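You operate a simulated robot arm through the tools that you are given. There is no shell and no other tool. Be economical: measure what you need, move in short steps, check, and stop when the job is done.

The job below is to be done with a simulated robot arm. You get a single attempt, and the scene is never put back.

TASK
Take the white blanking plug and leave it on top of the relief insert with the grey head. Fetch the vial with the blue cap and stand it on top of the relief insert with the black head. Put the waste cup in the inside the rinse tub. Put the cup with the red band in the basin of the sink. Fetch the bottle labelled "RAW" from the grey mat on the island table and set it in the inside the black waste tub. Take the blue valve body and leave it on the top of the long table. Take the cell cartridge with the orange band and leave it on the white job card. Take the white card and leave it on the clear middle of the valve bench. Put the short cartridge with the yellow band on the yellow order card. Switch the trolley brake off. Lift the brine tank lid open. Do these in any order. Set down upright: vial with the blue cap, waste cup, cup with the red band, bottle, short cartridge with the yellow band. The trolley brake goes to its stop.

It is judged by the outcome, as a careful person would: the job done as asked, and still so three seconds after it is handed in. It fails if anything else is knocked over, pushed out of place, dropped, spilled or broken. A push-on lid holds only when it is set on centred and level and pressed home; a screw cap is set on level and turned clockwise until tight.

THE ROBOT
A 7-joint arm with a two-finger parallel gripper on a trunk, on a base that drives. Base frame: it is fixed to the floor where the robot stands at the start and does not move with it; the origin is under the middle of the robot, x ahead of it, y to its left, z up; the surface under the hand at the start is at about z = 860. Readings come in mm, rad, newtons and seconds.
With the tool pointing down near the work surface it reaches from about 280 to 720 mm from the robot's upright axis, wherever it stands. Its first joint turns from -2.897 to 2.897 rad. Places, roughly: basin of the sink [-100, -3300, 700]; blue valve body (12x4x5 cm) [-1300, 1000, 800]; bottle with the green band, bottle with the yellow [-1250, 1250, 750]; brine tank lid [-3400, 200, 900]; cell cartridge with the orange ban (6x6x16 cm) [-1700, 1100, 900]; clear middle of the valve bench (36x24 cm) [-3860, 3540, 800]; cup with the red band (7x7x8 cm) [400, -800, 900]; inside the black waste tub (22x26 cm) [460, 2420, 800]; inside the rinse tub (14x14 cm) [-1820, 2080, 300]; relief insert with the black head [750, -750, 1000]; relief insert with the grey head [500, -2000, 1000]; short cartridge with the yellow ba (6x6x12 cm) [-4000, 3200, 500]; top of the long table [600, 1600, 800]; trolley brake [400, 3300, 400]; vial with the blue cap (4x4x8 cm) [700, -500, 900]; waste cup (7x7x9 cm) [700, -900, 900]; white blanking plug (3x3x4 cm) [600, 0, 900]; white card [-3750, 4250, 500]; white job card [500, 750, 750]; yellow order card [750, 3500, 500]. Payload 3.43 kg.
The TCP is the grasp point between the finger pads, 30 mm short of the fingertips. In the tool frame z runs along the fingers and y along their closing line. The gripper opens to 94 mm. The fingers are 28 mm wide and 10 mm thick; the gripper's body (50 by 96 mm) begins 55 mm behind the TCP.
Orientation is that of the tool frame in the base frame, as [roll, pitch, yaw] about the fixed x, y, z axes, in that order (R = Rz(yaw) Ry(pitch) Rx(roll)). With the fingers straight down and closing along the base's y, the tool's x points along the base's -x, its y along +y and its z along -z.

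THE INTERFACE
- The arm moves only by the tool arm_command. Its argument "series" is one flat list of numbers, 7 for each row, row after row: the gripper command, from -1 (shut) to 1 (fully open), values between in proportion, then the shift along the base's x, y, z in mm, then the turn, a rotation vector about the base's x, y, z in degrees. In form: [gripper, tx, ty, tz, rx, ry, rz, gripper, tx, ty, tz, rx, ry, rz, ...]. A call has 1 to 12 rows; each row is the pose to reach, as a shift and turn from the pose commanded when the call began. A row lasts 0.2 s, in which the tool goes at most 50 mm and 0.15 rad; a call with a longer step from one row to the next is refused whole, and so is a gripper value outside its range. Where a pose cannot be reached the arm comes as near as it can. A force on the tool above 40 N (or 10 N above the force at the start of the call, whichever is more), or a blocked arm, ends the call early, and 0.2 s more pass. Each finger travels about 108 mm/s and halts on what it meets, pressing with about 36 N; the grip force reading is that of the motor and also rises with nothing between the fingers. The clock runs only during rows and for 0.2 s after the last one: add rows that repeat a pose to give the fingers time. It gives the time, the measured TCP pose, the force on the tool (base axes), the opening and the grip force at its end, in the units of the frame above (readings bear some noise), with the torque about the TCP (base axes, N m) and any sound that the robot's microphone picked up.
- Cameras (640 x 400 px; columns grow to the right, rows downward): "scene" is now at [425.6, -199.1, 1155.3]; the picture's right is [0.00, -0.95, -0.33], its down [-0.83, -0.18, 0.53] and it looks along [-0.56, 0.27, -0.79] (base axes); focal length 214 px, centre (320, 200). "wrist" rides on the gripper at [76, 14, -103] in the tool frame; the picture's right is [-0.18, 0.98, 0.00], its down [-0.75, -0.14, -0.64] and it looks along [-0.63, -0.12, 0.77] (tool axes); focal length 243 px, centre (320, 200). There is no depth. A picture from a camera that has moved, and an enlarged one, comes with that camera's place and axes in the base frame and with its lens. The place of the scene camera against the robot may be out by one fixed shift of up to 12 mm in any direction.
- grab_frame(camera): a new picture of that camera. The clock stands still meanwhile.
- lift_body(by): slides the trunk up (or, below 0, down) by that many mm; the arm and the scene camera ride with it, the base frame stays. It gives what a move gives, with no picture.
- base_move(legs): drives the robot by 1 to 6 legs, each [ahead, left, turn to the left] in mm, mm and rad, along the robot's own axes; the way and the turn of a leg run together, so that a leg with both is an arc; at most 1500 mm and 3.142 rad a leg. The arm and the cameras ride along, it lands a little off, and it stops where it bumps. It gives what a move gives.
- turn_head(pan, tilt): turns the head with the scene camera to pan (to the left, within 1.396 rad either way) and tilt (down, from -0.506 to 1.204), counted from straight ahead of the robot. It gives what a move gives.
- close_up(camera, box): a new picture of the part [left, top, right, bottom] of that camera's present view, enlarged. The clock stands still meanwhile.
- finish_job(): hands the job in; it is judged then, once.

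Work in short steps. Places have to be worked out from the pictures, the camera data and where the tool is seen: move nearer, look again, correct. Check each grasp and each placing, and mend what went wrong. You have 525 turns and 308 pictures in all, those below and enlarged ones among them. Open the gripper and draw the arm clear of the work before you hand the job in, unless the task says otherwise; then end with one line.

The tools are called after "Call:" as a command line: name --argument value ..., lists and objects as JSON in quotes. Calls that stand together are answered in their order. arm_command: Moves the arm, as the interface text tells. Its arguments: {"type":"object","properties":{"series":{"type":"array"}},"required":["series"]} The other tools are called the same way: lift_body (by) slides the trunk up or down; base_move (legs) drives the base; turn_head (pan, tilt) turns the head that bears the scene camera; grab_frame (camera) takes a picture; close_up (camera, box) takes an enlarged picture of a part of a camera's view; finish_job () hands the job in.

At the start:

```text
time: 0.0
eef_pos: [370.1, -236.9, 1114.0]
tcp_rot: [3.141, -0.001, 3.14]
contact_force: [1.1, 0.3, 0.4]
ft_torque: [0.01, 0.02, 0.0]
finger_gap: 94.1
grasp_force: 0.0
trunk travel left (down, up): [-275.0, 315.0]
robot x, y, heading: [-0.5, 0.4, -0.004]
head pan, tilt: [0.332, 0.59]
```

scene: 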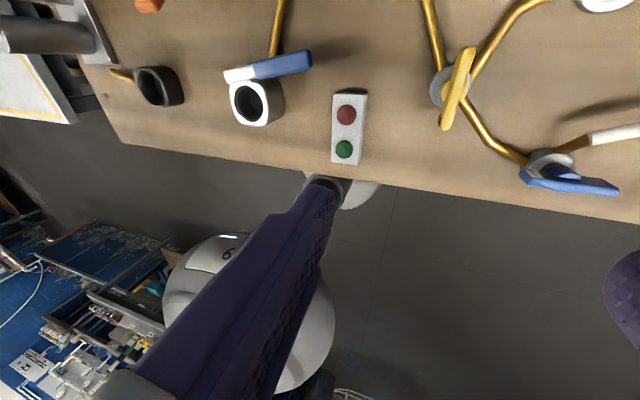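
wrist: 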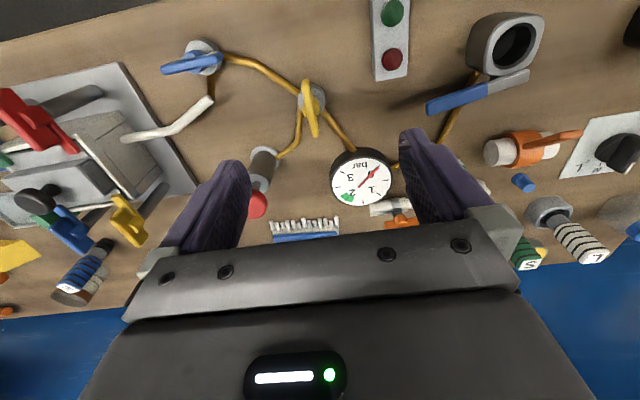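

The readings check out: the bench edge computes to x≈272 from the scene picture, so the camera data are right. I tilt the head to look ahead over the bench.

Call:
turn_head --pan 0.0 --tilt -0.45

Call:
grab_frame --camera "scene"

```text
time: 1.3
eef_pos: [370.2, -236.3, 1112.0]
tcp_rot: [-3.141, -0.001, -3.141]
contact_force: [0.3, 0.2, -0.8]
ft_torque: [-0.02, 0.0, 0.03]
finger_gap: 93.9
grasp_force: 0.1
trunk travel left (down, up): [-275.0, 315.0]
robot x, y, heading: [0.4, -0.8, -0.004]
head pan, tilt: [0.0, -0.45]
```

```text
305 pictures are left
camera scene: at [516.6, -227.9, 1168.9], right [0.0, -1.0, 0.0], down [-0.9, 0.0, -0.43], along [0.43, 0.0, -0.9], focal length 214 px, centre (320, 200)
```

scene: 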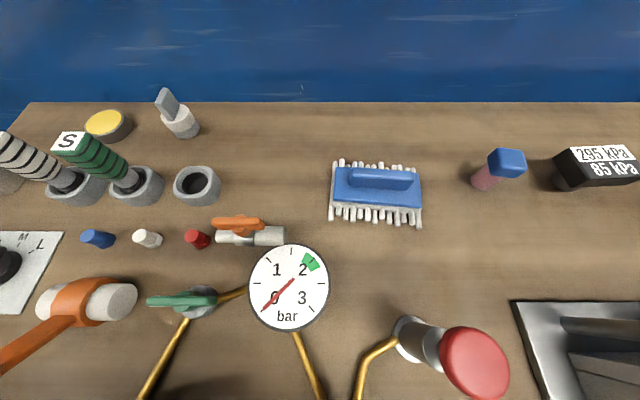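

The white plug computes to about (598, 15), the blue-capped vial to about (675, -468). I look to the right for the cups and the inserts.

Call:
turn_head --pan -0.9 --tilt -0.3

Call:
grab_frame --camera "scene"

```text
time: 2.5
eef_pos: [370.0, -236.4, 1111.8]
tcp_rot: [3.141, -0.001, 3.141]
contact_force: [0.4, -0.4, 0.4]
ft_torque: [0.0, 0.0, 0.01]
finger_gap: 94.0
grasp_force: 0.1
trunk travel left (down, up): [-275.0, 315.0]
robot x, y, heading: [1.6, 1.3, 0.002]
head pan, tilt: [-0.901, -0.3]
```

```text
304 pictures are left
camera scene: at [505.5, -289.5, 1190.2], right [0.0, -0.62, 0.78], down [-0.96, -0.23, -0.18], along [0.3, -0.75, -0.59], focal length 214 px, centre (320, 200)
```

scene: 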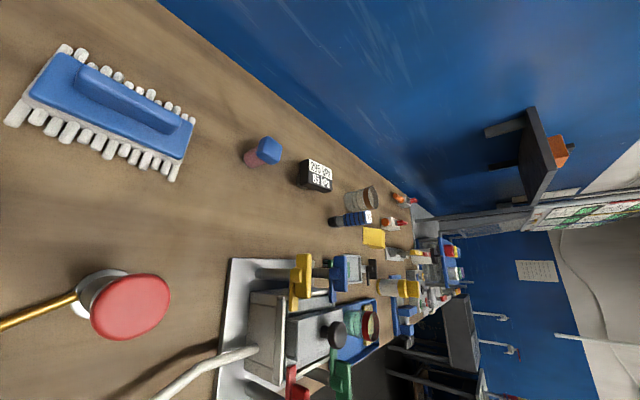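

I enlarge the far right part of the bench.

Call:
close_up --camera "scene" --box '[220, 100, 540, 400]'

```text
1.33 times, centred on (380, 250) of scene
camera zoom: at [505.5, -289.5, 1190.2], right [0.0, -0.62, 0.78], down [-0.96, -0.23, -0.18], along [0.3, -0.75, -0.59], focal length 286 px, centre (240, 133)
```

zoom: 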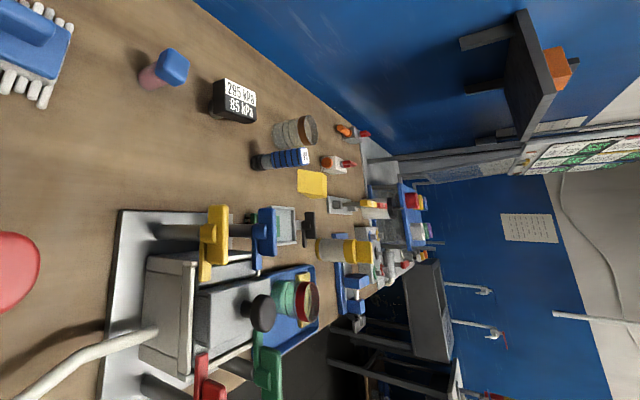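

The plug is my first item, since its target lies to the right where I have to go anyway. I move the hand over the plug at full height, gripper open, and look with the wrist camera.

Call:
arm_command --series '[1, 33, 36, 0, 0, 0, 0, 1, 65, 72, 0, 0, 0, 0, 1, 98, 108, 0, 0, 0, 0, 1, 130, 144, 0, 0, 0, 0, 1, 163, 180, 0, 0, 0, 0, 1, 195, 216, 0, 0, 0, 0, 1, 228, 251, 0, 0, 0, 0, 1, 228, 251, -40, 0, 0, 0]'

Call:
grab_frame --camera "wrist"

```text
time: 4.3
eef_pos: [596.7, 12.2, 1071.1]
tcp_rot: [-3.141, 0.0, -3.141]
contact_force: [0.1, 0.2, 0.5]
ft_torque: [0.0, -0.02, -0.03]
finger_gap: 93.9
grasp_force: 0.0
trunk travel left (down, up): [-275.0, 315.0]
robot x, y, heading: [-1.4, -3.5, 0.002]
head pan, tilt: [-0.901, -0.3]
```

```text
302 pictures are left
camera wrist: at [521.2, 27.2, 1172.1], right [0.18, 0.98, 0.0], down [0.75, -0.14, 0.64], along [0.63, -0.12, -0.77], focal length 243 px, centre (320, 200)
```

wrist: 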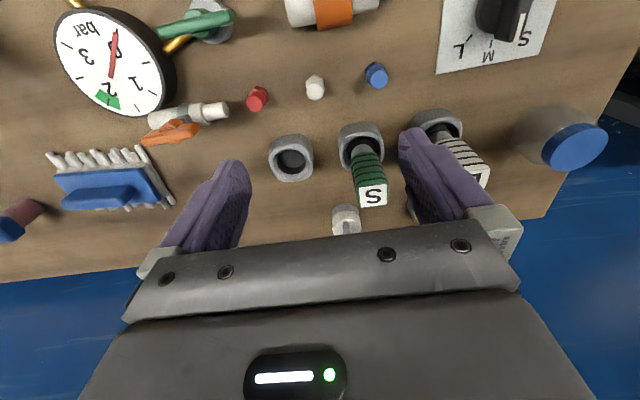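

The plug is at about (598, 6), with its neighbours about 65 mm to either side, so I descend with a reduced opening of about 56 mm.

Call:
arm_command --series '[0.2, 1, -6, -30, 0, 0, 0, 0.2, 1, -6, -75, 0, 0, 0, 0.2, 1, -6, -110, 0, 0, 0, 0.2, 1, -6, -120, 0, 0, 0]'

Call:
grab_frame --camera "wrist"

```text
time: 5.3
eef_pos: [598.4, 7.4, 953.2]
tcp_rot: [3.141, 0.0, -3.141]
contact_force: [-0.8, 0.0, 0.8]
ft_torque: [0.02, -0.02, 0.02]
finger_gap: 56.4
grasp_force: 0.0
trunk travel left (down, up): [-275.0, 315.0]
robot x, y, heading: [2.7, -1.9, 0.001]
head pan, tilt: [-0.901, -0.3]
```

```text
301 pictures are left
camera wrist: at [522.4, 22.6, 1055.7], right [0.18, 0.98, 0.0], down [0.75, -0.14, 0.64], along [0.63, -0.12, -0.77], focal length 243 px, centre (320, 200)
```

wrist: 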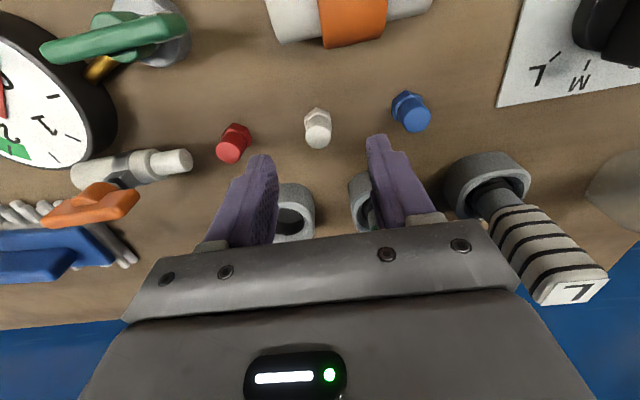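

The plug computes to (597, 7), straight below. I go down to about 904 and close.

Call:
arm_command --series '[0.2, -1, 0, -30, 0, 0, 0, 0.2, -1, 0, -49, 0, 0, 0, -1, -1, 0, -49, 0, 0, 0, -1, -1, 0, -49, 0, 0, 0, -1, -1, 0, -49, 0, 0, 0]'

Call:
grab_frame --camera "wrist"

```text
time: 6.5
eef_pos: [599.2, 7.4, 905.0]
tcp_rot: [3.141, 0.0, 3.141]
contact_force: [0.1, -0.1, -0.1]
ft_torque: [0.02, 0.01, 0.0]
finger_gap: 19.7
grasp_force: 36.3
trunk travel left (down, up): [-275.0, 315.0]
robot x, y, heading: [0.4, -2.9, -0.001]
head pan, tilt: [-0.901, -0.3]
```

```text
300 pictures are left
camera wrist: at [523.3, 22.8, 1006.8], right [0.18, 0.98, 0.0], down [0.75, -0.14, 0.64], along [0.63, -0.12, -0.77], focal length 243 px, centre (320, 200)
```

wrist: 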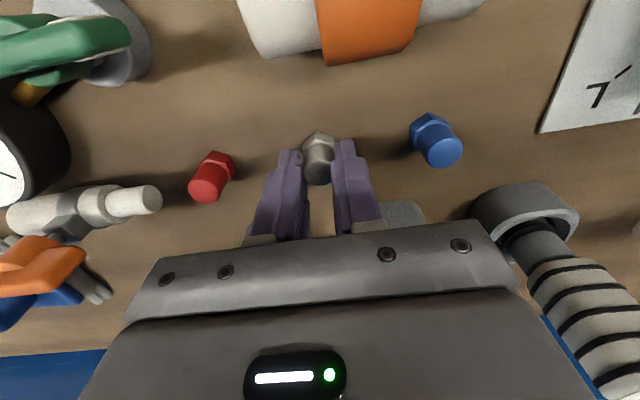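

The plug is held (19.7 mm). I lift it straight up and draw the arm back toward the robot.

Call:
arm_command --series '[-1, 0, 0, 50, 0, 0, 0, -1, 0, 0, 100, 0, 0, 0, -1, 0, 0, 150, 0, 0, 0, -1, 0, 0, 200, 0, 0, 0, -1, 0, 0, 235, 0, 0, 0, -1, -45, -20, 235, 0, 0, 0, -1, -90, -40, 235, 0, 0, 0, -1, -135, -60, 235, 0, 0, 0, -1, -180, -80, 235, 0, 0, 0, -1, -225, -100, 235, 0, 0, 0, -1, -260, -115, 235, 0, 0, 0]'

Call:
turn_head --pan -1.2 --tilt 0.3

Call:
grab_frame --camera "scene"

```text
time: 8.9
eef_pos: [337.1, -105.3, 1137.5]
tcp_rot: [-3.14, 0.0, -3.141]
contact_force: [-0.8, -0.2, 0.0]
ft_torque: [0.04, -0.05, -0.04]
finger_gap: 19.8
grasp_force: 35.4
trunk travel left (down, up): [-275.0, 315.0]
robot x, y, heading: [0.9, 3.1, -0.006]
head pan, tilt: [-0.901, -0.3]
```

```text
time: 9.9
eef_pos: [339.7, -105.2, 1135.7]
tcp_rot: [-3.141, -0.002, -3.141]
contact_force: [0.8, 0.2, -0.3]
ft_torque: [-0.01, 0.04, -0.03]
finger_gap: 19.4
grasp_force: 36.4
trunk travel left (down, up): [-275.0, 315.0]
robot x, y, heading: [-0.4, 1.1, -0.004]
head pan, tilt: [-1.201, 0.3]
```

```text
299 pictures are left
camera scene: at [421.3, -184.1, 1230.1], right [0.0, -0.36, 0.93], down [-0.96, 0.27, 0.11], along [-0.29, -0.89, -0.35], focal length 214 px, centre (320, 200)
```

scene: 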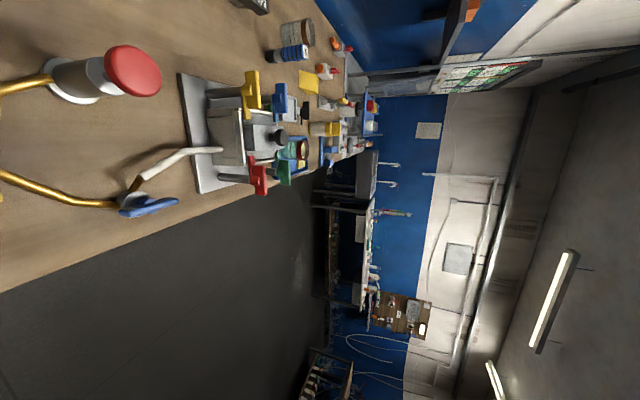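

The floor to the right looks clear and the bench runs on straight. I raise the trunk for clearance and strafe right along the bench.

Call:
lift_body --by 100

Call:
base_move --legs '[[0, -1300, 0]]'

Call:
turn_head --pan -0.5 --tilt -0.3

Call:
grab_frame --camera "scene"

```text
time: 11.2
eef_pos: [339.0, -106.4, 1236.6]
tcp_rot: [3.14, 0.0, 3.141]
contact_force: [0.4, 0.8, -0.3]
ft_torque: [-0.01, 0.01, 0.01]
finger_gap: 19.8
grasp_force: 35.9
trunk travel left (down, up): [-375.0, 215.0]
robot x, y, heading: [1.8, 0.8, -0.002]
head pan, tilt: [-1.201, 0.3]
```

```text
time: 17.7
eef_pos: [303.8, -1408.6, 1235.7]
tcp_rot: [-3.141, 0.001, 3.094]
contact_force: [-0.1, 0.2, -0.7]
ft_torque: [0.02, -0.01, 0.0]
finger_gap: 19.6
grasp_force: 36.2
trunk travel left (down, up): [-375.0, 215.0]
robot x, y, heading: [-29.7, -1285.2, -0.048]
head pan, tilt: [-1.201, 0.3]
```

```text
time: 18.8
eef_pos: [304.0, -1408.1, 1237.2]
tcp_rot: [3.141, 0.001, 3.096]
contact_force: [0.7, -0.2, 0.7]
ft_torque: [0.02, 0.01, 0.0]
finger_gap: 19.7
grasp_force: 35.9
trunk travel left (down, up): [-375.0, 215.0]
robot x, y, heading: [-28.7, -1284.8, -0.05]
head pan, tilt: [-0.499, -0.3]
```

```text
298 pictures are left
camera scene: at [437.1, -1443.9, 1294.9], right [-0.04, -0.88, 0.48], down [-0.96, -0.1, -0.26], along [0.27, -0.47, -0.84], focal length 214 px, centre (320, 200)
```

scene: 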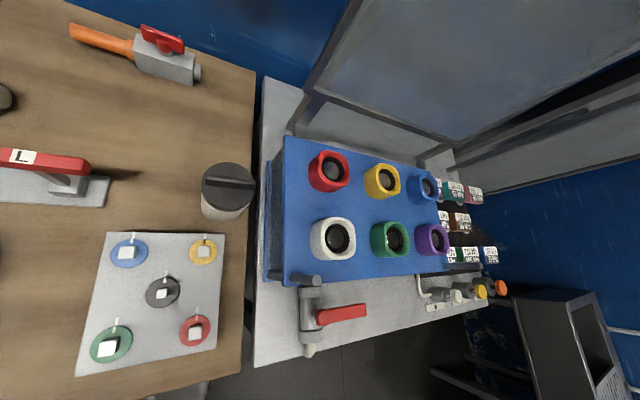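

The wood bench ends at about y=-1515; the next unit has a rack and labelled inserts behind it. I strafe further right and correct the heading.

Call:
base_move --legs '[[0, -550, 0.05]]'

Call:
turn_head --pan -0.3 --tilt -0.4

Call:
grab_frame --camera "scene"

```text
time: 21.9
eef_pos: [300.8, -1937.0, 1235.9]
tcp_rot: [-3.141, -0.001, -3.13]
contact_force: [-1.0, 0.8, -0.3]
ft_torque: [0.01, 0.01, 0.0]
finger_gap: 19.8
grasp_force: 35.8
trunk travel left (down, up): [-375.0, 215.0]
robot x, y, heading: [-37.8, -1835.9, 0.013]
head pan, tilt: [-0.499, -0.3]
```

```text
time: 22.7
eef_pos: [300.8, -1937.7, 1236.2]
tcp_rot: [-3.141, 0.002, -3.13]
contact_force: [-0.1, -0.1, -0.4]
ft_torque: [0.03, 0.02, -0.01]
finger_gap: 19.6
grasp_force: 36.1
trunk travel left (down, up): [-375.0, 215.0]
robot x, y, heading: [-41.2, -1836.9, 0.014]
head pan, tilt: [-0.3, -0.4]
```

```text
297 pictures are left
camera scene: at [443.8, -1948.4, 1294.0], right [0.01, -0.96, 0.3], down [-0.92, -0.13, -0.37], along [0.39, -0.27, -0.88], focal length 214 px, centre (320, 200)
```

scene: 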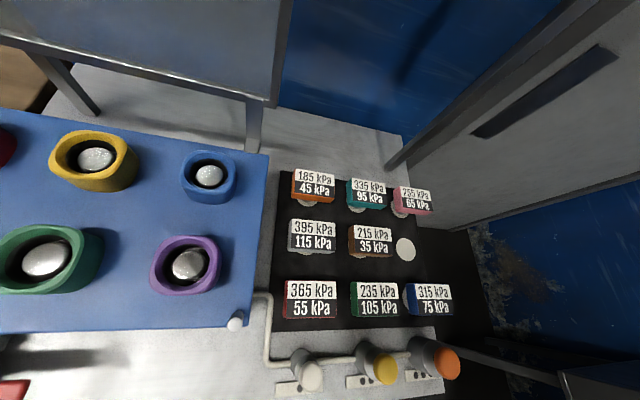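

I enlarge the insert rack; the grey head looks to be the 395/115 one in the middle row.

Call:
close_up --camera "scene" --box '[250, 150, 470, 340]'

Call:
grab_frame --camera "wrist"

```text
2.11 times, centred on (360, 245) of scene
camera zoom: at [443.8, -1948.4, 1294.0], right [0.01, -0.96, 0.3], down [-0.92, -0.13, -0.37], along [0.39, -0.27, -0.88], focal length 452 px, centre (236, 105)
```

zoom: 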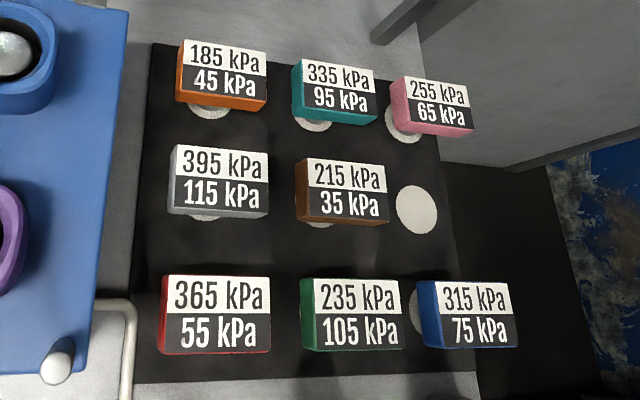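

```text
295 pictures are left
camera wrist: at [224.9, -1923.1, 1338.7], right [0.17, 0.98, 0.0], down [0.76, -0.13, 0.64], along [0.63, -0.11, -0.77], focal length 243 px, centre (320, 200)
```

wrist: 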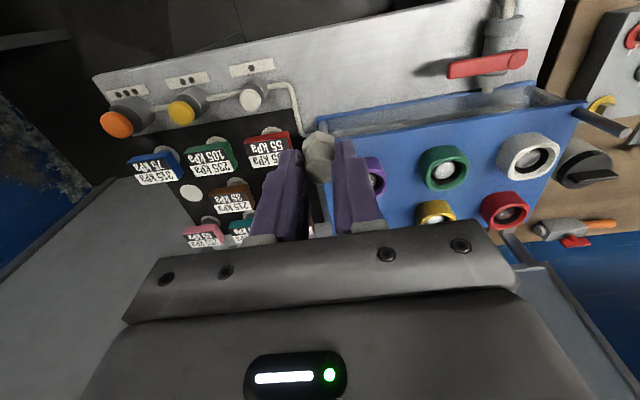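

Triangulating with both cameras puts the insert heads near z≈884 and the grey one near (546, -2061). I strafe 180 mm more and move the hand nearer for a better look.

Call:
base_move --legs '[[20, -180, -0.012]]'

Call:
arm_command --series '[-1, 35, 10, -20, 0, 0, 0, -1, 70, 20, -40, 0, 0, 0, -1, 105, 30, -60, 0, 0, 0, -1, 140, 40, -80, 0, 0, 0, -1, 140, 50, -120, 0, 0, 0]'

Call:
grab_frame --camera "wrist"

Call:
grab_frame --camera "scene"

```text
time: 24.2
eef_pos: [320.0, -2123.5, 1236.6]
tcp_rot: [3.138, 0.001, 3.135]
contact_force: [0.9, 0.2, -0.2]
ft_torque: [0.05, 0.03, 0.03]
finger_gap: 19.9
grasp_force: 36.1
trunk travel left (down, up): [-375.0, 215.0]
robot x, y, heading: [-13.3, -2013.4, -0.008]
head pan, tilt: [-0.3, -0.4]
```

```text
time: 25.4
eef_pos: [460.3, -2069.3, 1116.3]
tcp_rot: [-3.141, 0.0, 3.136]
contact_force: [0.7, -0.4, -0.4]
ft_torque: [-0.02, 0.04, -0.02]
finger_gap: 19.8
grasp_force: 36.3
trunk travel left (down, up): [-375.0, 215.0]
robot x, y, heading: [-21.8, -2015.9, -0.008]
head pan, tilt: [-0.3, -0.4]
```

```text
294 pictures are left
camera wrist: at [383.6, -2054.0, 1218.0], right [0.19, 0.98, 0.0], down [0.75, -0.15, 0.64], along [0.63, -0.12, -0.77], focal length 243 px, centre (320, 200)
```

wrist: 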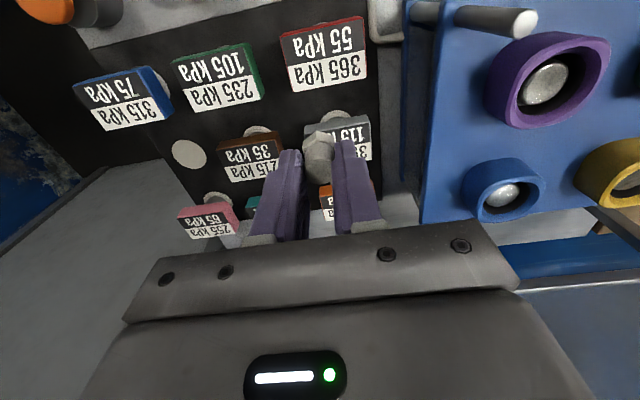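

```text
293 pictures are left
camera scene: at [602.0, -2083.2, 1173.4], right [-0.01, -0.96, 0.3], down [-0.92, -0.11, -0.37], along [0.39, -0.27, -0.88], focal length 214 px, centre (320, 200)
```

scene: 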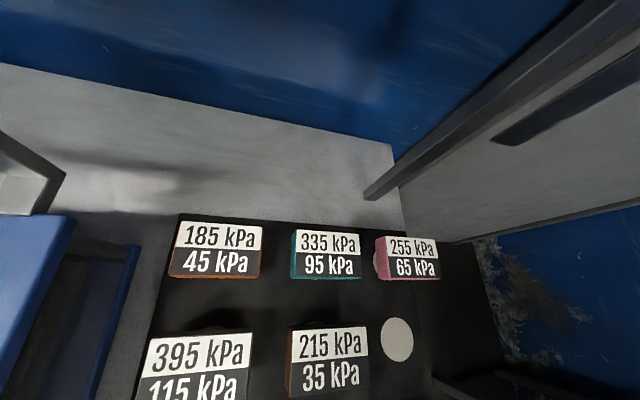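

Combining the views, the grey head's top (about 85x55 mm) is at about (540, -2053, 916), and the blue panel's edge is at y≈-1989, z≈975. I move above the head, a little to the right of centre, and descend to about 1000.

Call:
arm_command --series '[-1, 40, 3, 0, 0, 0, 0, -1, 80, 7, 0, 0, 0, 0, -1, 80, 7, -40, 0, 0, 0, -1, 80, 7, -80, 0, 0, 0, -1, 80, 7, -110, 0, 0, 0]'

Call:
grab_frame --camera "wrist"

```text
time: 26.6
eef_pos: [538.5, -2064.1, 1004.3]
tcp_rot: [3.14, -0.001, 3.136]
contact_force: [0.5, 0.0, -1.2]
ft_torque: [0.03, 0.01, -0.05]
finger_gap: 19.5
grasp_force: 36.0
trunk travel left (down, up): [-375.0, 215.0]
robot x, y, heading: [-17.9, -2014.0, -0.005]
head pan, tilt: [-0.3, -0.4]
```

```text
292 pictures are left
camera wrist: at [462.6, -2049.6, 1106.9], right [0.19, 0.98, 0.0], down [0.75, -0.15, 0.64], along [0.63, -0.12, -0.77], focal length 243 px, centre (320, 200)
```

wrist: 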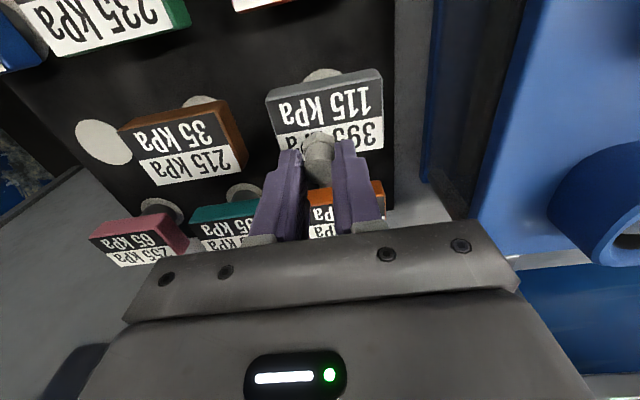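

The head's centre computes to (534, -2057). I correct by a few mm and descend gently to about 5 mm above expected contact.

Call:
arm_command --series '[-1, -4, 4, -20, 0, 0, 0, -1, -4, 4, -32, 0, 0, 0, -1, -4, 4, -36, 0, 0, 0]'

Call:
grab_frame --camera "wrist"

```text
time: 27.4
eef_pos: [535.4, -2062.0, 974.2]
tcp_rot: [3.141, 0.001, 3.137]
contact_force: [-0.7, -0.8, 25.2]
ft_torque: [-0.11, 0.04, 0.01]
finger_gap: 19.8
grasp_force: 36.0
trunk travel left (down, up): [-375.0, 215.0]
robot x, y, heading: [-19.7, -2016.2, -0.002]
head pan, tilt: [-0.3, -0.4]
```

```text
291 pictures are left
camera wrist: at [458.4, -2046.4, 1074.9], right [0.19, 0.98, 0.0], down [0.75, -0.15, 0.65], along [0.63, -0.12, -0.76], focal length 243 px, centre (320, 200)
```

wrist: 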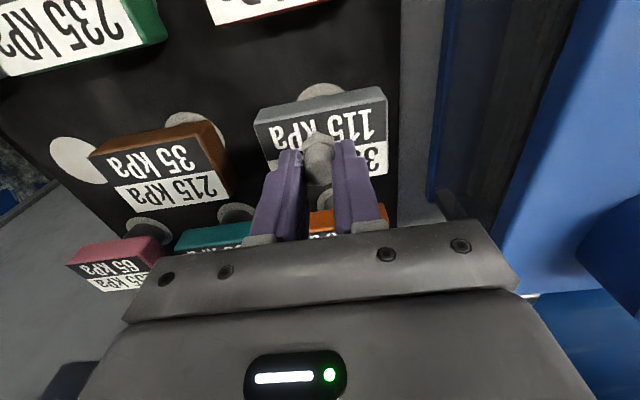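

Contact with 25 N at 974, so the plug is on the head. I ease off the pressure, open moderately and rise.

Call:
arm_command --series '[-1, 0, 0, 5, 0, 0, 0, -0.3, 0, 0, 5, 0, 0, 0, -0.1, 0, 0, 5, 0, 0, 0, -0.1, 0, 0, 40, 0, 0, 0, -0.1, 0, 0, 80, 0, 0, 0, -0.1, -40, 0, 110, 0, 0, 0]'

Call:
grab_frame --camera "wrist"

```text
time: 28.8
eef_pos: [491.8, -2061.0, 1081.2]
tcp_rot: [3.142, -0.001, 3.134]
contact_force: [-1.0, 0.8, 0.5]
ft_torque: [-0.01, -0.03, 0.0]
finger_gap: 42.5
grasp_force: 0.1
trunk travel left (down, up): [-375.0, 215.0]
robot x, y, heading: [-19.6, -2016.5, -0.001]
head pan, tilt: [-0.3, -0.4]
```

```text
290 pictures are left
camera wrist: at [417.4, -2046.1, 1182.7], right [0.19, 0.98, 0.0], down [0.75, -0.15, 0.64], along [0.63, -0.12, -0.77], focal length 243 px, centre (320, 200)
```

wrist: 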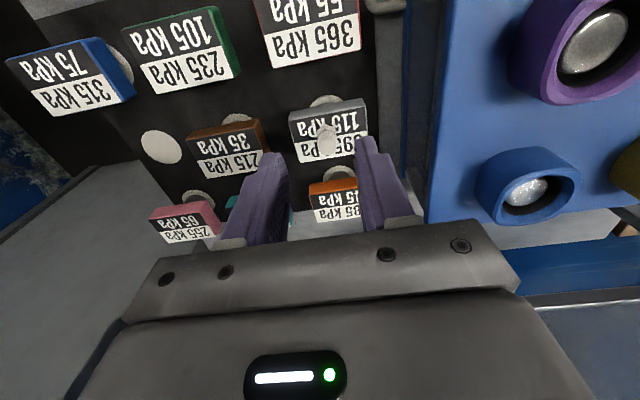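

The plug stands in the middle of the grey head. I retract, raise, and drive back left to about y=-650 for the vial and cups.

Call:
arm_command --series '[0.5, -40, 0, 40, 0, 0, 0, 0.5, -80, 0, 80, 0, 0, 0, 0.5, -120, 0, 120, 0, 0, 0, 0.5, -150, 0, 150, 0, 0, 0, 0.5, -180, 0, 160, 0, 0, 0]'

Call:
base_move --legs '[[0, 1330, 0]]'

Call:
turn_head --pan 0.0 --tilt -0.4

Call:
grab_frame --camera "scene"

```text
refused: row 1 steps farther than a row can; nothing moved
```

```text
time: 35.6
eef_pos: [528.3, -718.7, 1079.3]
tcp_rot: [-3.141, -0.001, 3.094]
contact_force: [-0.5, -0.7, -0.3]
ft_torque: [-0.02, -0.02, -0.01]
finger_gap: 42.2
grasp_force: 0.0
trunk travel left (down, up): [-375.0, 215.0]
robot x, y, heading: [17.0, -651.2, -0.046]
head pan, tilt: [-0.3, -0.4]
```

```text
time: 36.4
eef_pos: [528.2, -718.7, 1081.2]
tcp_rot: [-3.141, 0.0, 3.093]
contact_force: [0.2, -0.5, 0.2]
ft_torque: [0.02, 0.0, 0.04]
finger_gap: 42.5
grasp_force: 0.0
trunk travel left (down, up): [-375.0, 215.0]
robot x, y, heading: [16.8, -651.4, -0.046]
head pan, tilt: [0.0, -0.4]
```

```text
289 pictures are left
camera scene: at [670.7, -717.8, 1133.9], right [-0.05, -1.0, 0.0], down [-0.92, 0.04, -0.39], along [0.39, -0.02, -0.92], focal length 214 px, centre (320, 200)
```

scene: 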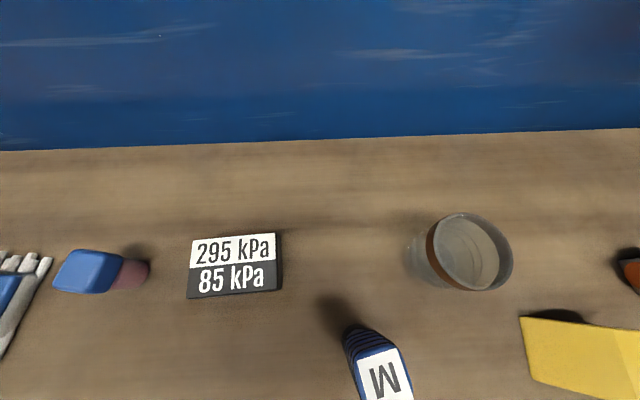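

The arm row was too long and was refused, yet the drive went ahead; forces stayed nil, and I'll check the panel when I pass again. Now I see the vial, the black insert and the waste cup; I step slightly ahead, fix the heading and take a wrist view.

Call:
base_move --legs '[[40, 60, 0.046]]'

Call:
arm_command --series '[1, 0, 30, 20, 0, 0, 0, 1, 0, 60, 40, 0, 0, 0, 1, 0, 60, 40, 0, 0, 0]'

Call:
grab_frame --camera "wrist"

Call:
grab_frame --camera "scene"

```text
time: 37.4
eef_pos: [573.0, -636.1, 1079.7]
tcp_rot: [-3.141, -0.002, -3.138]
contact_force: [-0.2, 0.2, 0.5]
ft_torque: [-0.05, -0.01, 0.0]
finger_gap: 42.4
grasp_force: 0.1
trunk travel left (down, up): [-375.0, 215.0]
robot x, y, heading: [56.1, -594.7, 0.001]
head pan, tilt: [0.0, -0.4]
```

```text
time: 38.2
eef_pos: [575.1, -576.3, 1121.5]
tcp_rot: [3.141, 0.0, -3.141]
contact_force: [0.4, -0.2, 0.7]
ft_torque: [0.03, -0.01, 0.02]
finger_gap: 93.9
grasp_force: 0.0
trunk travel left (down, up): [-375.0, 215.0]
robot x, y, heading: [58.4, -594.0, 0.003]
head pan, tilt: [0.0, -0.4]
```

```text
288 pictures are left
camera wrist: at [498.3, -561.6, 1223.0], right [0.18, 0.98, 0.0], down [0.75, -0.14, 0.64], along [0.63, -0.12, -0.77], focal length 243 px, centre (320, 200)
```

wrist: 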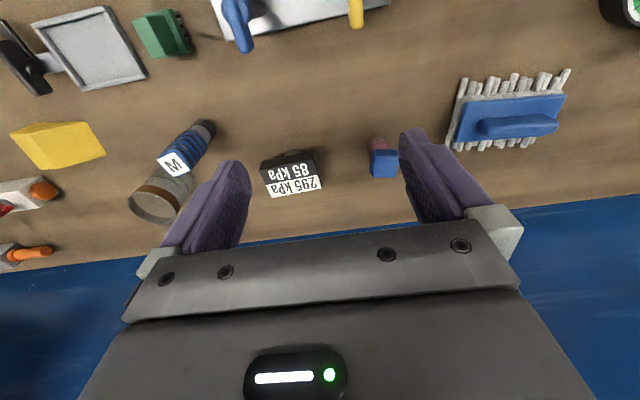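

```text
287 pictures are left
camera scene: at [716.8, -567.3, 1175.0], right [0.0, -1.0, 0.0], down [-0.92, 0.0, -0.39], along [0.39, 0.0, -0.92], focal length 214 px, centre (320, 200)
```

scene: 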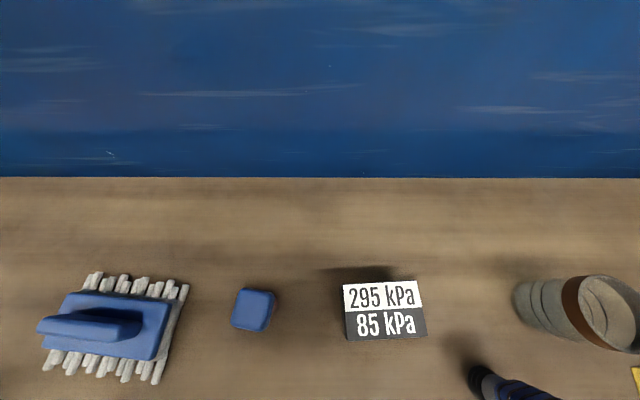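

Triangulation puts the vial at about (699, -500) and the black head's top at about (698, -641, 922). I move over the vial with a 70 mm opening and descend partway.

Call:
arm_command --series '[0.5, 31, 19, 0, 0, 0, 0, 0.5, 62, 38, 0, 0, 0, 0, 0.5, 93, 57, 0, 0, 0, 0, 0.5, 124, 76, 0, 0, 0, 0, 0.5, 124, 76, -45, 0, 0, 0, 0.5, 124, 76, -90, 0, 0, 0, 0.5, 124, 76, -115, 0, 0, 0]'

Call:
grab_frame --camera "wrist"

```text
time: 39.8
eef_pos: [694.3, -501.6, 1005.7]
tcp_rot: [-3.141, 0.0, -3.138]
contact_force: [0.1, -1.0, 0.9]
ft_torque: [0.03, 0.0, -0.01]
finger_gap: 70.7
grasp_force: 0.0
trunk travel left (down, up): [-375.0, 215.0]
robot x, y, heading: [57.0, -594.4, 0.0]
head pan, tilt: [0.0, -0.4]
```

```text
286 pictures are left
camera wrist: at [619.1, -486.6, 1108.3], right [0.18, 0.98, 0.0], down [0.75, -0.14, 0.64], along [0.63, -0.12, -0.77], focal length 243 px, centre (320, 200)
```

wrist: 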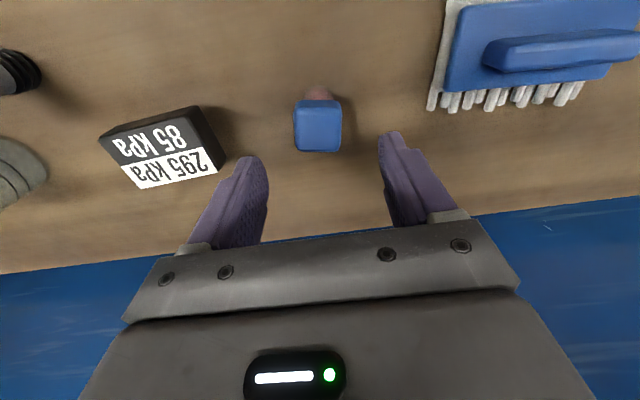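

The vial is right below (691, -502). I descend to 922, gripping the cap region, and close.

Call:
arm_command --series '[0.5, -2, 0, -40, 0, 0, 0, 0.5, -3, 0, -75, 0, 0, 0, 0.5, -3, 0, -84, 0, 0, 0, -1, -3, 0, -84, 0, 0, 0, -1, -3, 0, -84, 0, 0, 0, -1, -3, 0, -84, 0, 0, 0]'

Call:
arm_command --series '[-1, 0, 0, 40, 0, 0, 0, -1, 0, 0, 80, 0, 0, 0, -1, 0, 0, 100, 0, 0, 0]'

Call:
grab_frame --camera "wrist"

```text
time: 41.2
eef_pos: [694.4, -500.8, 920.2]
tcp_rot: [3.141, -0.001, -3.137]
contact_force: [1.2, 0.7, 1.7]
ft_torque: [0.0, -0.02, 0.0]
finger_gap: 41.6
grasp_force: 35.5
trunk travel left (down, up): [-375.0, 215.0]
robot x, y, heading: [56.1, -597.1, 0.003]
head pan, tilt: [0.0, -0.4]
```

```text
time: 42.0
eef_pos: [694.7, -501.4, 1019.8]
tcp_rot: [3.141, -0.001, -3.138]
contact_force: [-0.1, 1.1, -0.5]
ft_torque: [-0.03, -0.01, 0.02]
finger_gap: 41.5
grasp_force: 36.2
trunk travel left (down, up): [-375.0, 215.0]
robot x, y, heading: [58.0, -596.3, 0.003]
head pan, tilt: [0.0, -0.4]
```

```text
285 pictures are left
camera wrist: at [618.8, -487.7, 1122.8], right [0.18, 0.98, 0.0], down [0.75, -0.14, 0.64], along [0.63, -0.12, -0.77], focal length 243 px, centre (320, 200)
```

wrist: 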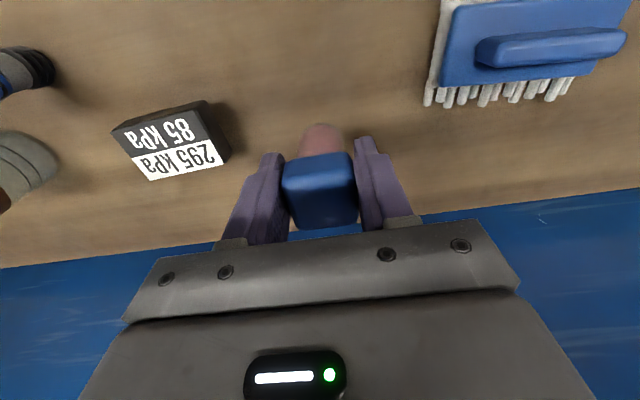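

Held. The head's centre computes to about (693, -635); I carry the vial over at height and look.

Call:
arm_command --series '[-1, 0, -30, 20, 0, 0, 0, -1, 0, -65, 20, 0, 0, 0, -1, 0, -100, 20, 0, 0, 0, -1, -1, -134, 20, 0, 0, 0, -1, -1, -134, 20, 0, 0, 0]'

Call:
grab_frame --camera "wrist"

```text
time: 43.2
eef_pos: [693.9, -634.3, 1040.3]
tcp_rot: [-3.14, -0.001, -3.139]
contact_force: [-0.3, -0.1, -0.4]
ft_torque: [-0.01, -0.02, 0.01]
finger_gap: 41.7
grasp_force: 36.0
trunk travel left (down, up): [-375.0, 215.0]
robot x, y, heading: [59.5, -596.3, 0.004]
head pan, tilt: [0.0, -0.4]
```

```text
284 pictures are left
camera wrist: at [617.8, -619.6, 1142.8], right [0.18, 0.98, 0.0], down [0.75, -0.14, 0.64], along [0.63, -0.12, -0.77], focal length 243 px, centre (320, 200)
```

wrist: 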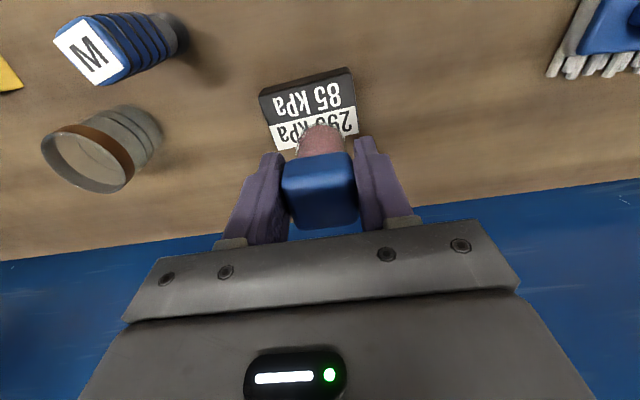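

The head's centre is (694, -641), so I shift 6 mm and descend, finishing slowly.

Call:
arm_command --series '[-1, 0, -6, -30, 0, 0, 0, -1, 0, -6, -44, 0, 0, 0, -1, 0, -6, -48, 0, 0, 0, -1, 0, -6, -51, 0, 0, 0, -1, 0, -6, -54, 0, 0, 0, -1, 0, -6, -54, 0, 0, 0]'

```text
time: 44.6
eef_pos: [692.7, -639.2, 986.8]
tcp_rot: [3.141, -0.001, -3.137]
contact_force: [0.5, 0.4, -0.5]
ft_torque: [0.02, -0.01, 0.03]
finger_gap: 41.8
grasp_force: 35.9
trunk travel left (down, up): [-375.0, 215.0]
robot x, y, heading: [58.6, -594.1, 0.004]
head pan, tilt: [0.0, -0.4]
```

No contact yet at 987; I go on down in 2 mm steps.

Call:
arm_command --series '[-1, 0, 0, -2, 0, 0, 0, -1, 0, 0, -4, 0, 0, 0, -1, 0, 0, -6, 0, 0, 0, -1, 0, 0, -6, 0, 0, 0]'

Call:
grab_frame --camera "wrist"

```text
time: 45.6
eef_pos: [692.8, -642.2, 982.9]
tcp_rot: [3.141, 0.001, -3.139]
contact_force: [-2.0, 1.6, 11.1]
ft_torque: [0.13, 0.09, 0.0]
finger_gap: 41.7
grasp_force: 36.2
trunk travel left (down, up): [-375.0, 215.0]
robot x, y, heading: [58.1, -596.4, 0.001]
head pan, tilt: [0.0, -0.4]
```

```text
283 pictures are left
camera wrist: at [616.3, -626.5, 1084.3], right [0.18, 0.98, 0.0], down [0.75, -0.14, 0.64], along [0.63, -0.12, -0.77], focal length 243 px, centre (320, 200)
```

wrist: 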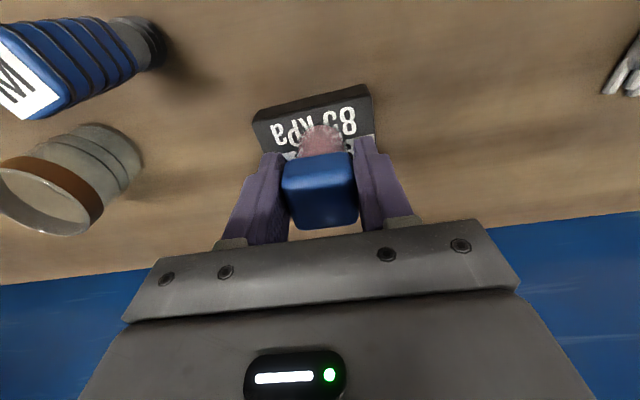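

Contact at 983 with 11 N, vial centred on the head. I ease 2 mm, open and rise straight up.

Call:
arm_command --series '[-1, 0, 0, 3, 0, 0, 0, 0.1, 0, 0, 3, 0, 0, 0, 0.4, 0, 0, 3, 0, 0, 0, 0.4, 0, 0, 3, 0, 0, 0, 0.4, 0, 0, 45, 0, 0, 0, 0.4, 0, 0, 90, 0, 0, 0, 0.4, -30, 0, 120, 0, 0, 0]'

Call:
grab_frame --camera "wrist"

```text
time: 47.2
eef_pos: [657.4, -640.2, 1103.9]
tcp_rot: [3.141, 0.002, -3.138]
contact_force: [0.0, 0.7, 0.8]
ft_torque: [-0.01, -0.03, 0.02]
finger_gap: 65.9
grasp_force: 0.0
trunk travel left (down, up): [-375.0, 215.0]
robot x, y, heading: [55.3, -593.5, 0.006]
head pan, tilt: [0.0, -0.4]
```

```text
282 pictures are left
camera wrist: at [581.0, -625.0, 1205.7], right [0.18, 0.98, 0.0], down [0.75, -0.14, 0.64], along [0.63, -0.12, -0.77], focal length 243 px, centre (320, 200)
```

wrist: 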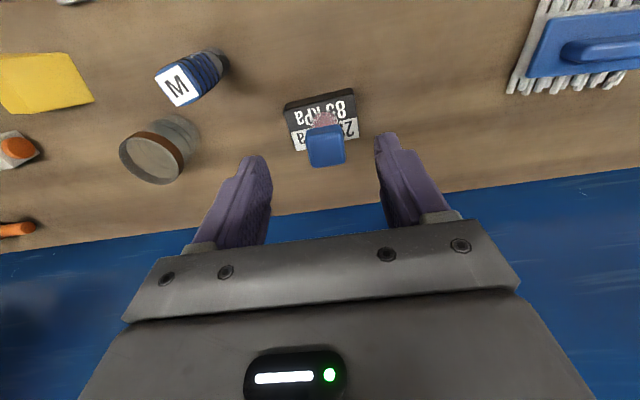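

The vial stands on the black head. Next the red-band cup: I raise and retract the hand, then shift the robot right and look.

Call:
arm_command --series '[0.4, -20, 0, 40, 0, 0, 0, 0.4, -45, 0, 80, 0, 0, 0, 0.4, -80, 0, 110, 0, 0, 0, 0.4, -125, 0, 120, 0, 0, 0, 0.4, -170, 0, 120, 0, 0, 0, 0.4, -215, 0, 120, 0, 0, 0, 1, -260, 0, 120, 0, 0, 0]'

Call:
base_move --legs '[[-50, -200, 0]]'

Call:
grab_frame --camera "scene"

Call:
grab_frame --camera "wrist"

```text
time: 48.8
eef_pos: [399.0, -640.3, 1221.5]
tcp_rot: [3.141, -0.001, -3.138]
contact_force: [0.0, 0.0, 0.0]
ft_torque: [0.0, 0.0, -0.01]
finger_gap: 94.3
grasp_force: 0.1
trunk travel left (down, up): [-375.0, 215.0]
robot x, y, heading: [59.8, -593.4, 0.006]
head pan, tilt: [0.0, -0.4]
```

```text
time: 50.4
eef_pos: [349.5, -843.8, 1220.2]
tcp_rot: [3.139, 0.001, 3.142]
contact_force: [-0.7, -0.4, 0.4]
ft_torque: [0.01, 0.03, 0.0]
finger_gap: 94.1
grasp_force: 0.0
trunk travel left (down, up): [-375.0, 215.0]
robot x, y, heading: [6.3, -796.4, 0.004]
head pan, tilt: [0.0, -0.4]
```

```text
281 pictures are left
camera scene: at [491.9, -835.9, 1275.3], right [0.0, -1.0, 0.0], down [-0.92, 0.0, -0.39], along [0.39, 0.0, -0.92], focal length 214 px, centre (320, 200)
```

scene: 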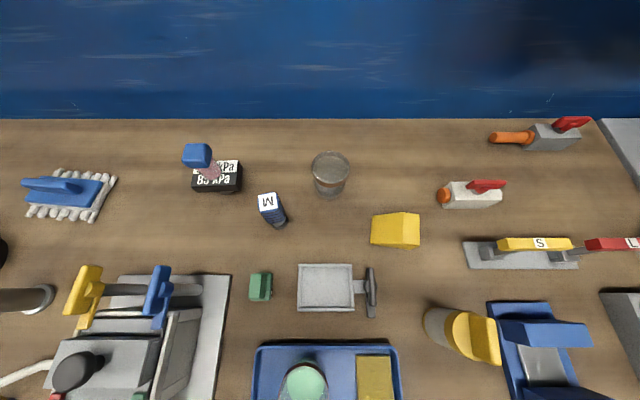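

```text
280 pictures are left
camera wrist: at [273.4, -829.5, 1323.2], right [0.18, 0.98, 0.0], down [0.75, -0.14, 0.64], along [0.63, -0.12, -0.77], focal length 243 px, centre (320, 200)
```

wrist: 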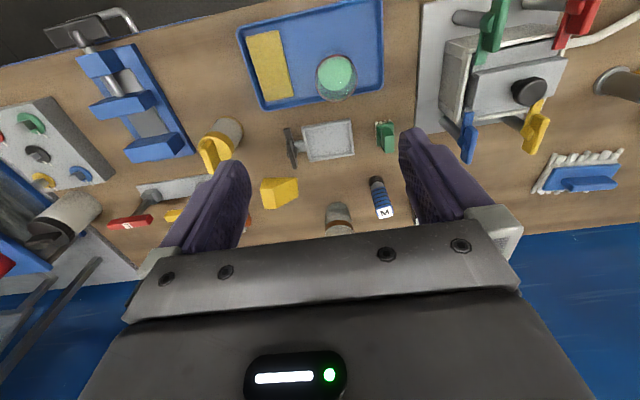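

The cup on the blue tray holds something green. I enlarge it in the wrist view.

Call:
close_up --camera "wrist" --box '[220, 0, 420, 125]'

```text
3.20 times, centred on (320, 62) of wrist
camera zoom: at [273.4, -829.5, 1323.2], right [0.18, 0.98, 0.0], down [0.75, -0.14, 0.64], along [0.63, -0.12, -0.77], focal length 776 px, centre (320, 640)
```

zoom: 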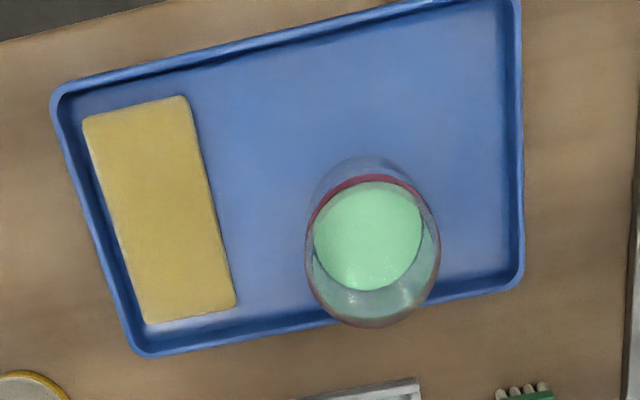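

It holds green liquid, so I'll move it gently and level. The cup is at about (366, -822); I lower to above it for a second look.

Call:
arm_command --series '[1, 8, 10, -40, 0, 0, 0, 1, 16, 22, -80, 0, 0, 0, 1, 16, 22, -120, 0, 0, 0, 1, 16, 22, -160, 0, 0, 0, 1, 16, 22, -160, 0, 0, 0]'

Call:
grab_frame --camera "wrist"

```text
time: 51.6
eef_pos: [367.2, -820.0, 1060.4]
tcp_rot: [-3.141, 0.0, -3.14]
contact_force: [-1.1, -0.8, 0.4]
ft_torque: [0.0, 0.03, 0.01]
finger_gap: 93.8
grasp_force: 0.0
trunk travel left (down, up): [-375.0, 215.0]
robot x, y, heading: [9.4, -797.2, 0.005]
head pan, tilt: [0.0, -0.4]
```

```text
278 pictures are left
camera wrist: at [291.6, -805.4, 1161.8], right [0.18, 0.98, 0.0], down [0.75, -0.14, 0.64], along [0.63, -0.12, -0.77], focal length 243 px, centre (320, 200)
```

wrist: 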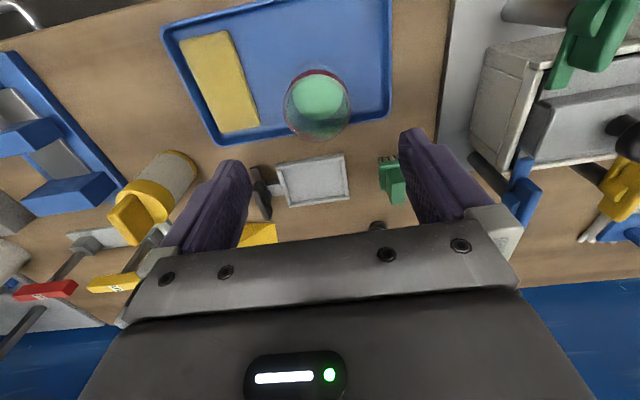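

Aligned. I descend gently to 918 and close on the cup.

Call:
arm_command --series '[1, 0, 0, -40, 0, 0, 0, 1, 0, 0, -80, 0, 0, 0, 1, 0, 0, -115, 0, 0, 0, 1, 0, 0, -135, 0, 0, 0, 1, 0, 0, -142, 0, 0, 0, 0.6, 0, 0, -142, 0, 0, 0, 0.3, 0, 0, -142, 0, 0, 0, -1, 0, 0, -142, 0, 0, 0, -1, 0, 0, -142, 0, 0, 0]'

Call:
grab_frame --camera "wrist"

```text
time: 53.6
eef_pos: [366.9, -819.8, 918.2]
tcp_rot: [-3.141, 0.001, -3.141]
contact_force: [-0.1, 0.1, 0.3]
ft_torque: [-0.03, -0.02, 0.0]
finger_gap: 61.4
grasp_force: 35.8
trunk travel left (down, up): [-375.0, 215.0]
robot x, y, heading: [3.1, -796.0, 0.003]
head pan, tilt: [0.0, -0.4]
```

```text
277 pictures are left
camera wrist: at [291.1, -805.1, 1020.9], right [0.18, 0.98, 0.0], down [0.75, -0.14, 0.64], along [0.63, -0.12, -0.77], focal length 243 px, centre (320, 200)
```

wrist: 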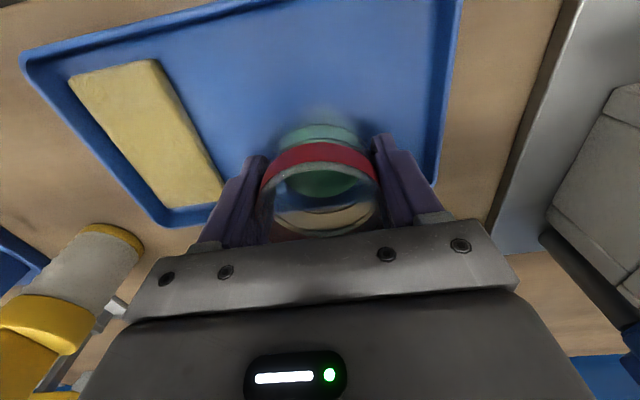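

Gripped (61 mm). I lift smoothly to about 1120.

Call:
arm_command --series '[-1, 0, 0, 5, 0, 0, 0, -1, 0, 0, 15, 0, 0, 0, -1, 0, 0, 35, 0, 0, 0, -1, 0, 0, 60, 0, 0, 0, -1, 0, 0, 85, 0, 0, 0, -1, 0, 0, 110, 0, 0, 0, -1, 0, 0, 135, 0, 0, 0, -1, 0, 0, 160, 0, 0, 0, -1, 0, 0, 180, 0, 0, 0, -1, 0, 0, 195, 0, 0, 0, -1, 0, 0, 203, 0, 0, 0, -1, 0, 0, 205, 0, 0, 0]'

Call:
lift_body --by 100

Call:
base_move --legs '[[-200, 0, 0]]'

Call:
grab_frame --camera "wrist"

```text
time: 56.2
eef_pos: [364.8, -819.1, 1124.0]
tcp_rot: [3.142, -0.003, 3.14]
contact_force: [-0.2, -0.2, -2.6]
ft_torque: [0.01, 0.04, -0.01]
finger_gap: 61.2
grasp_force: 36.5
trunk travel left (down, up): [-375.0, 215.0]
robot x, y, heading: [4.4, -794.0, 0.001]
head pan, tilt: [0.0, -0.4]
```

```text
time: 57.6
eef_pos: [364.5, -819.8, 1225.4]
tcp_rot: [3.141, -0.001, -3.141]
contact_force: [0.0, 0.3, -1.3]
ft_torque: [0.01, 0.01, 0.0]
finger_gap: 61.3
grasp_force: 36.1
trunk travel left (down, up): [-475.0, 115.0]
robot x, y, heading: [9.2, -795.1, -0.006]
head pan, tilt: [0.0, -0.4]
```

```text
time: 59.1
eef_pos: [169.2, -818.7, 1223.9]
tcp_rot: [3.141, 0.0, -3.138]
contact_force: [-0.2, -0.2, -0.7]
ft_torque: [0.01, -0.02, 0.0]
finger_gap: 61.4
grasp_force: 36.0
trunk travel left (down, up): [-475.0, 115.0]
robot x, y, heading: [-188.2, -796.8, 0.002]
head pan, tilt: [0.0, -0.4]
```

```text
276 pictures are left
camera wrist: at [92.1, -804.6, 1326.3], right [0.18, 0.98, 0.0], down [0.75, -0.14, 0.64], along [0.63, -0.12, -0.77], focal length 243 px, centre (320, 200)
```

wrist: 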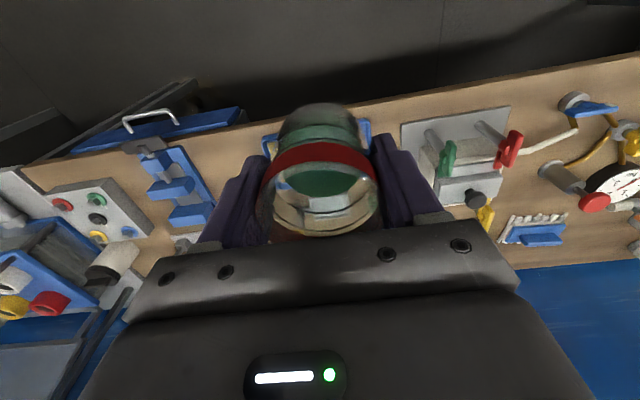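

Cup is level in the grip. I turn right 90° in place and look down the aisle toward the sink.

Call:
base_move --legs '[[0, 0, -0.8], [0, 0, -0.77]]'

Call:
turn_head --pan 0.0 --tilt -0.5

Call:
grab_frame --camera "scene"

```text
time: 63.7
eef_pos: [-218.1, -1153.6, 1224.5]
tcp_rot: [3.141, -0.001, 1.557]
contact_force: [-1.0, -0.5, -2.5]
ft_torque: [0.03, 0.0, 0.01]
finger_gap: 61.4
grasp_force: 36.0
trunk travel left (down, up): [-475.0, 115.0]
robot x, y, heading: [-187.3, -795.4, -1.584]
head pan, tilt: [0.0, -0.4]
```

```text
time: 64.4
eef_pos: [-217.8, -1154.1, 1223.7]
tcp_rot: [-3.141, 0.0, 1.559]
contact_force: [-0.5, 0.0, -1.6]
ft_torque: [0.04, 0.04, 0.01]
finger_gap: 61.4
grasp_force: 36.2
trunk travel left (down, up): [-475.0, 115.0]
robot x, y, heading: [-188.5, -795.5, -1.584]
head pan, tilt: [0.0, -0.499]
```

```text
275 pictures are left
camera scene: at [-220.4, -1295.7, 1284.0], right [-1.0, 0.01, 0.0], down [0.01, 0.88, -0.48], along [-0.01, -0.48, -0.88], focal length 214 px, centre (320, 200)
```

scene: 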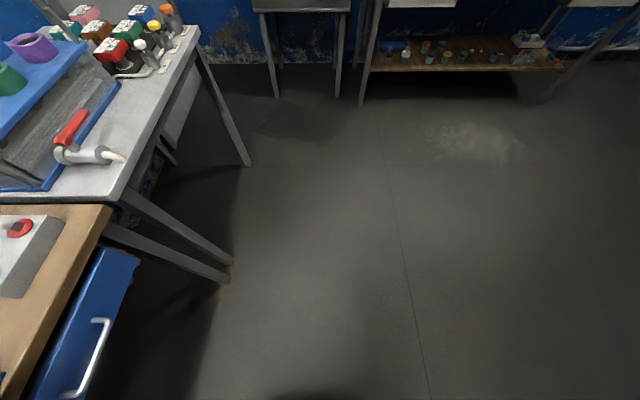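

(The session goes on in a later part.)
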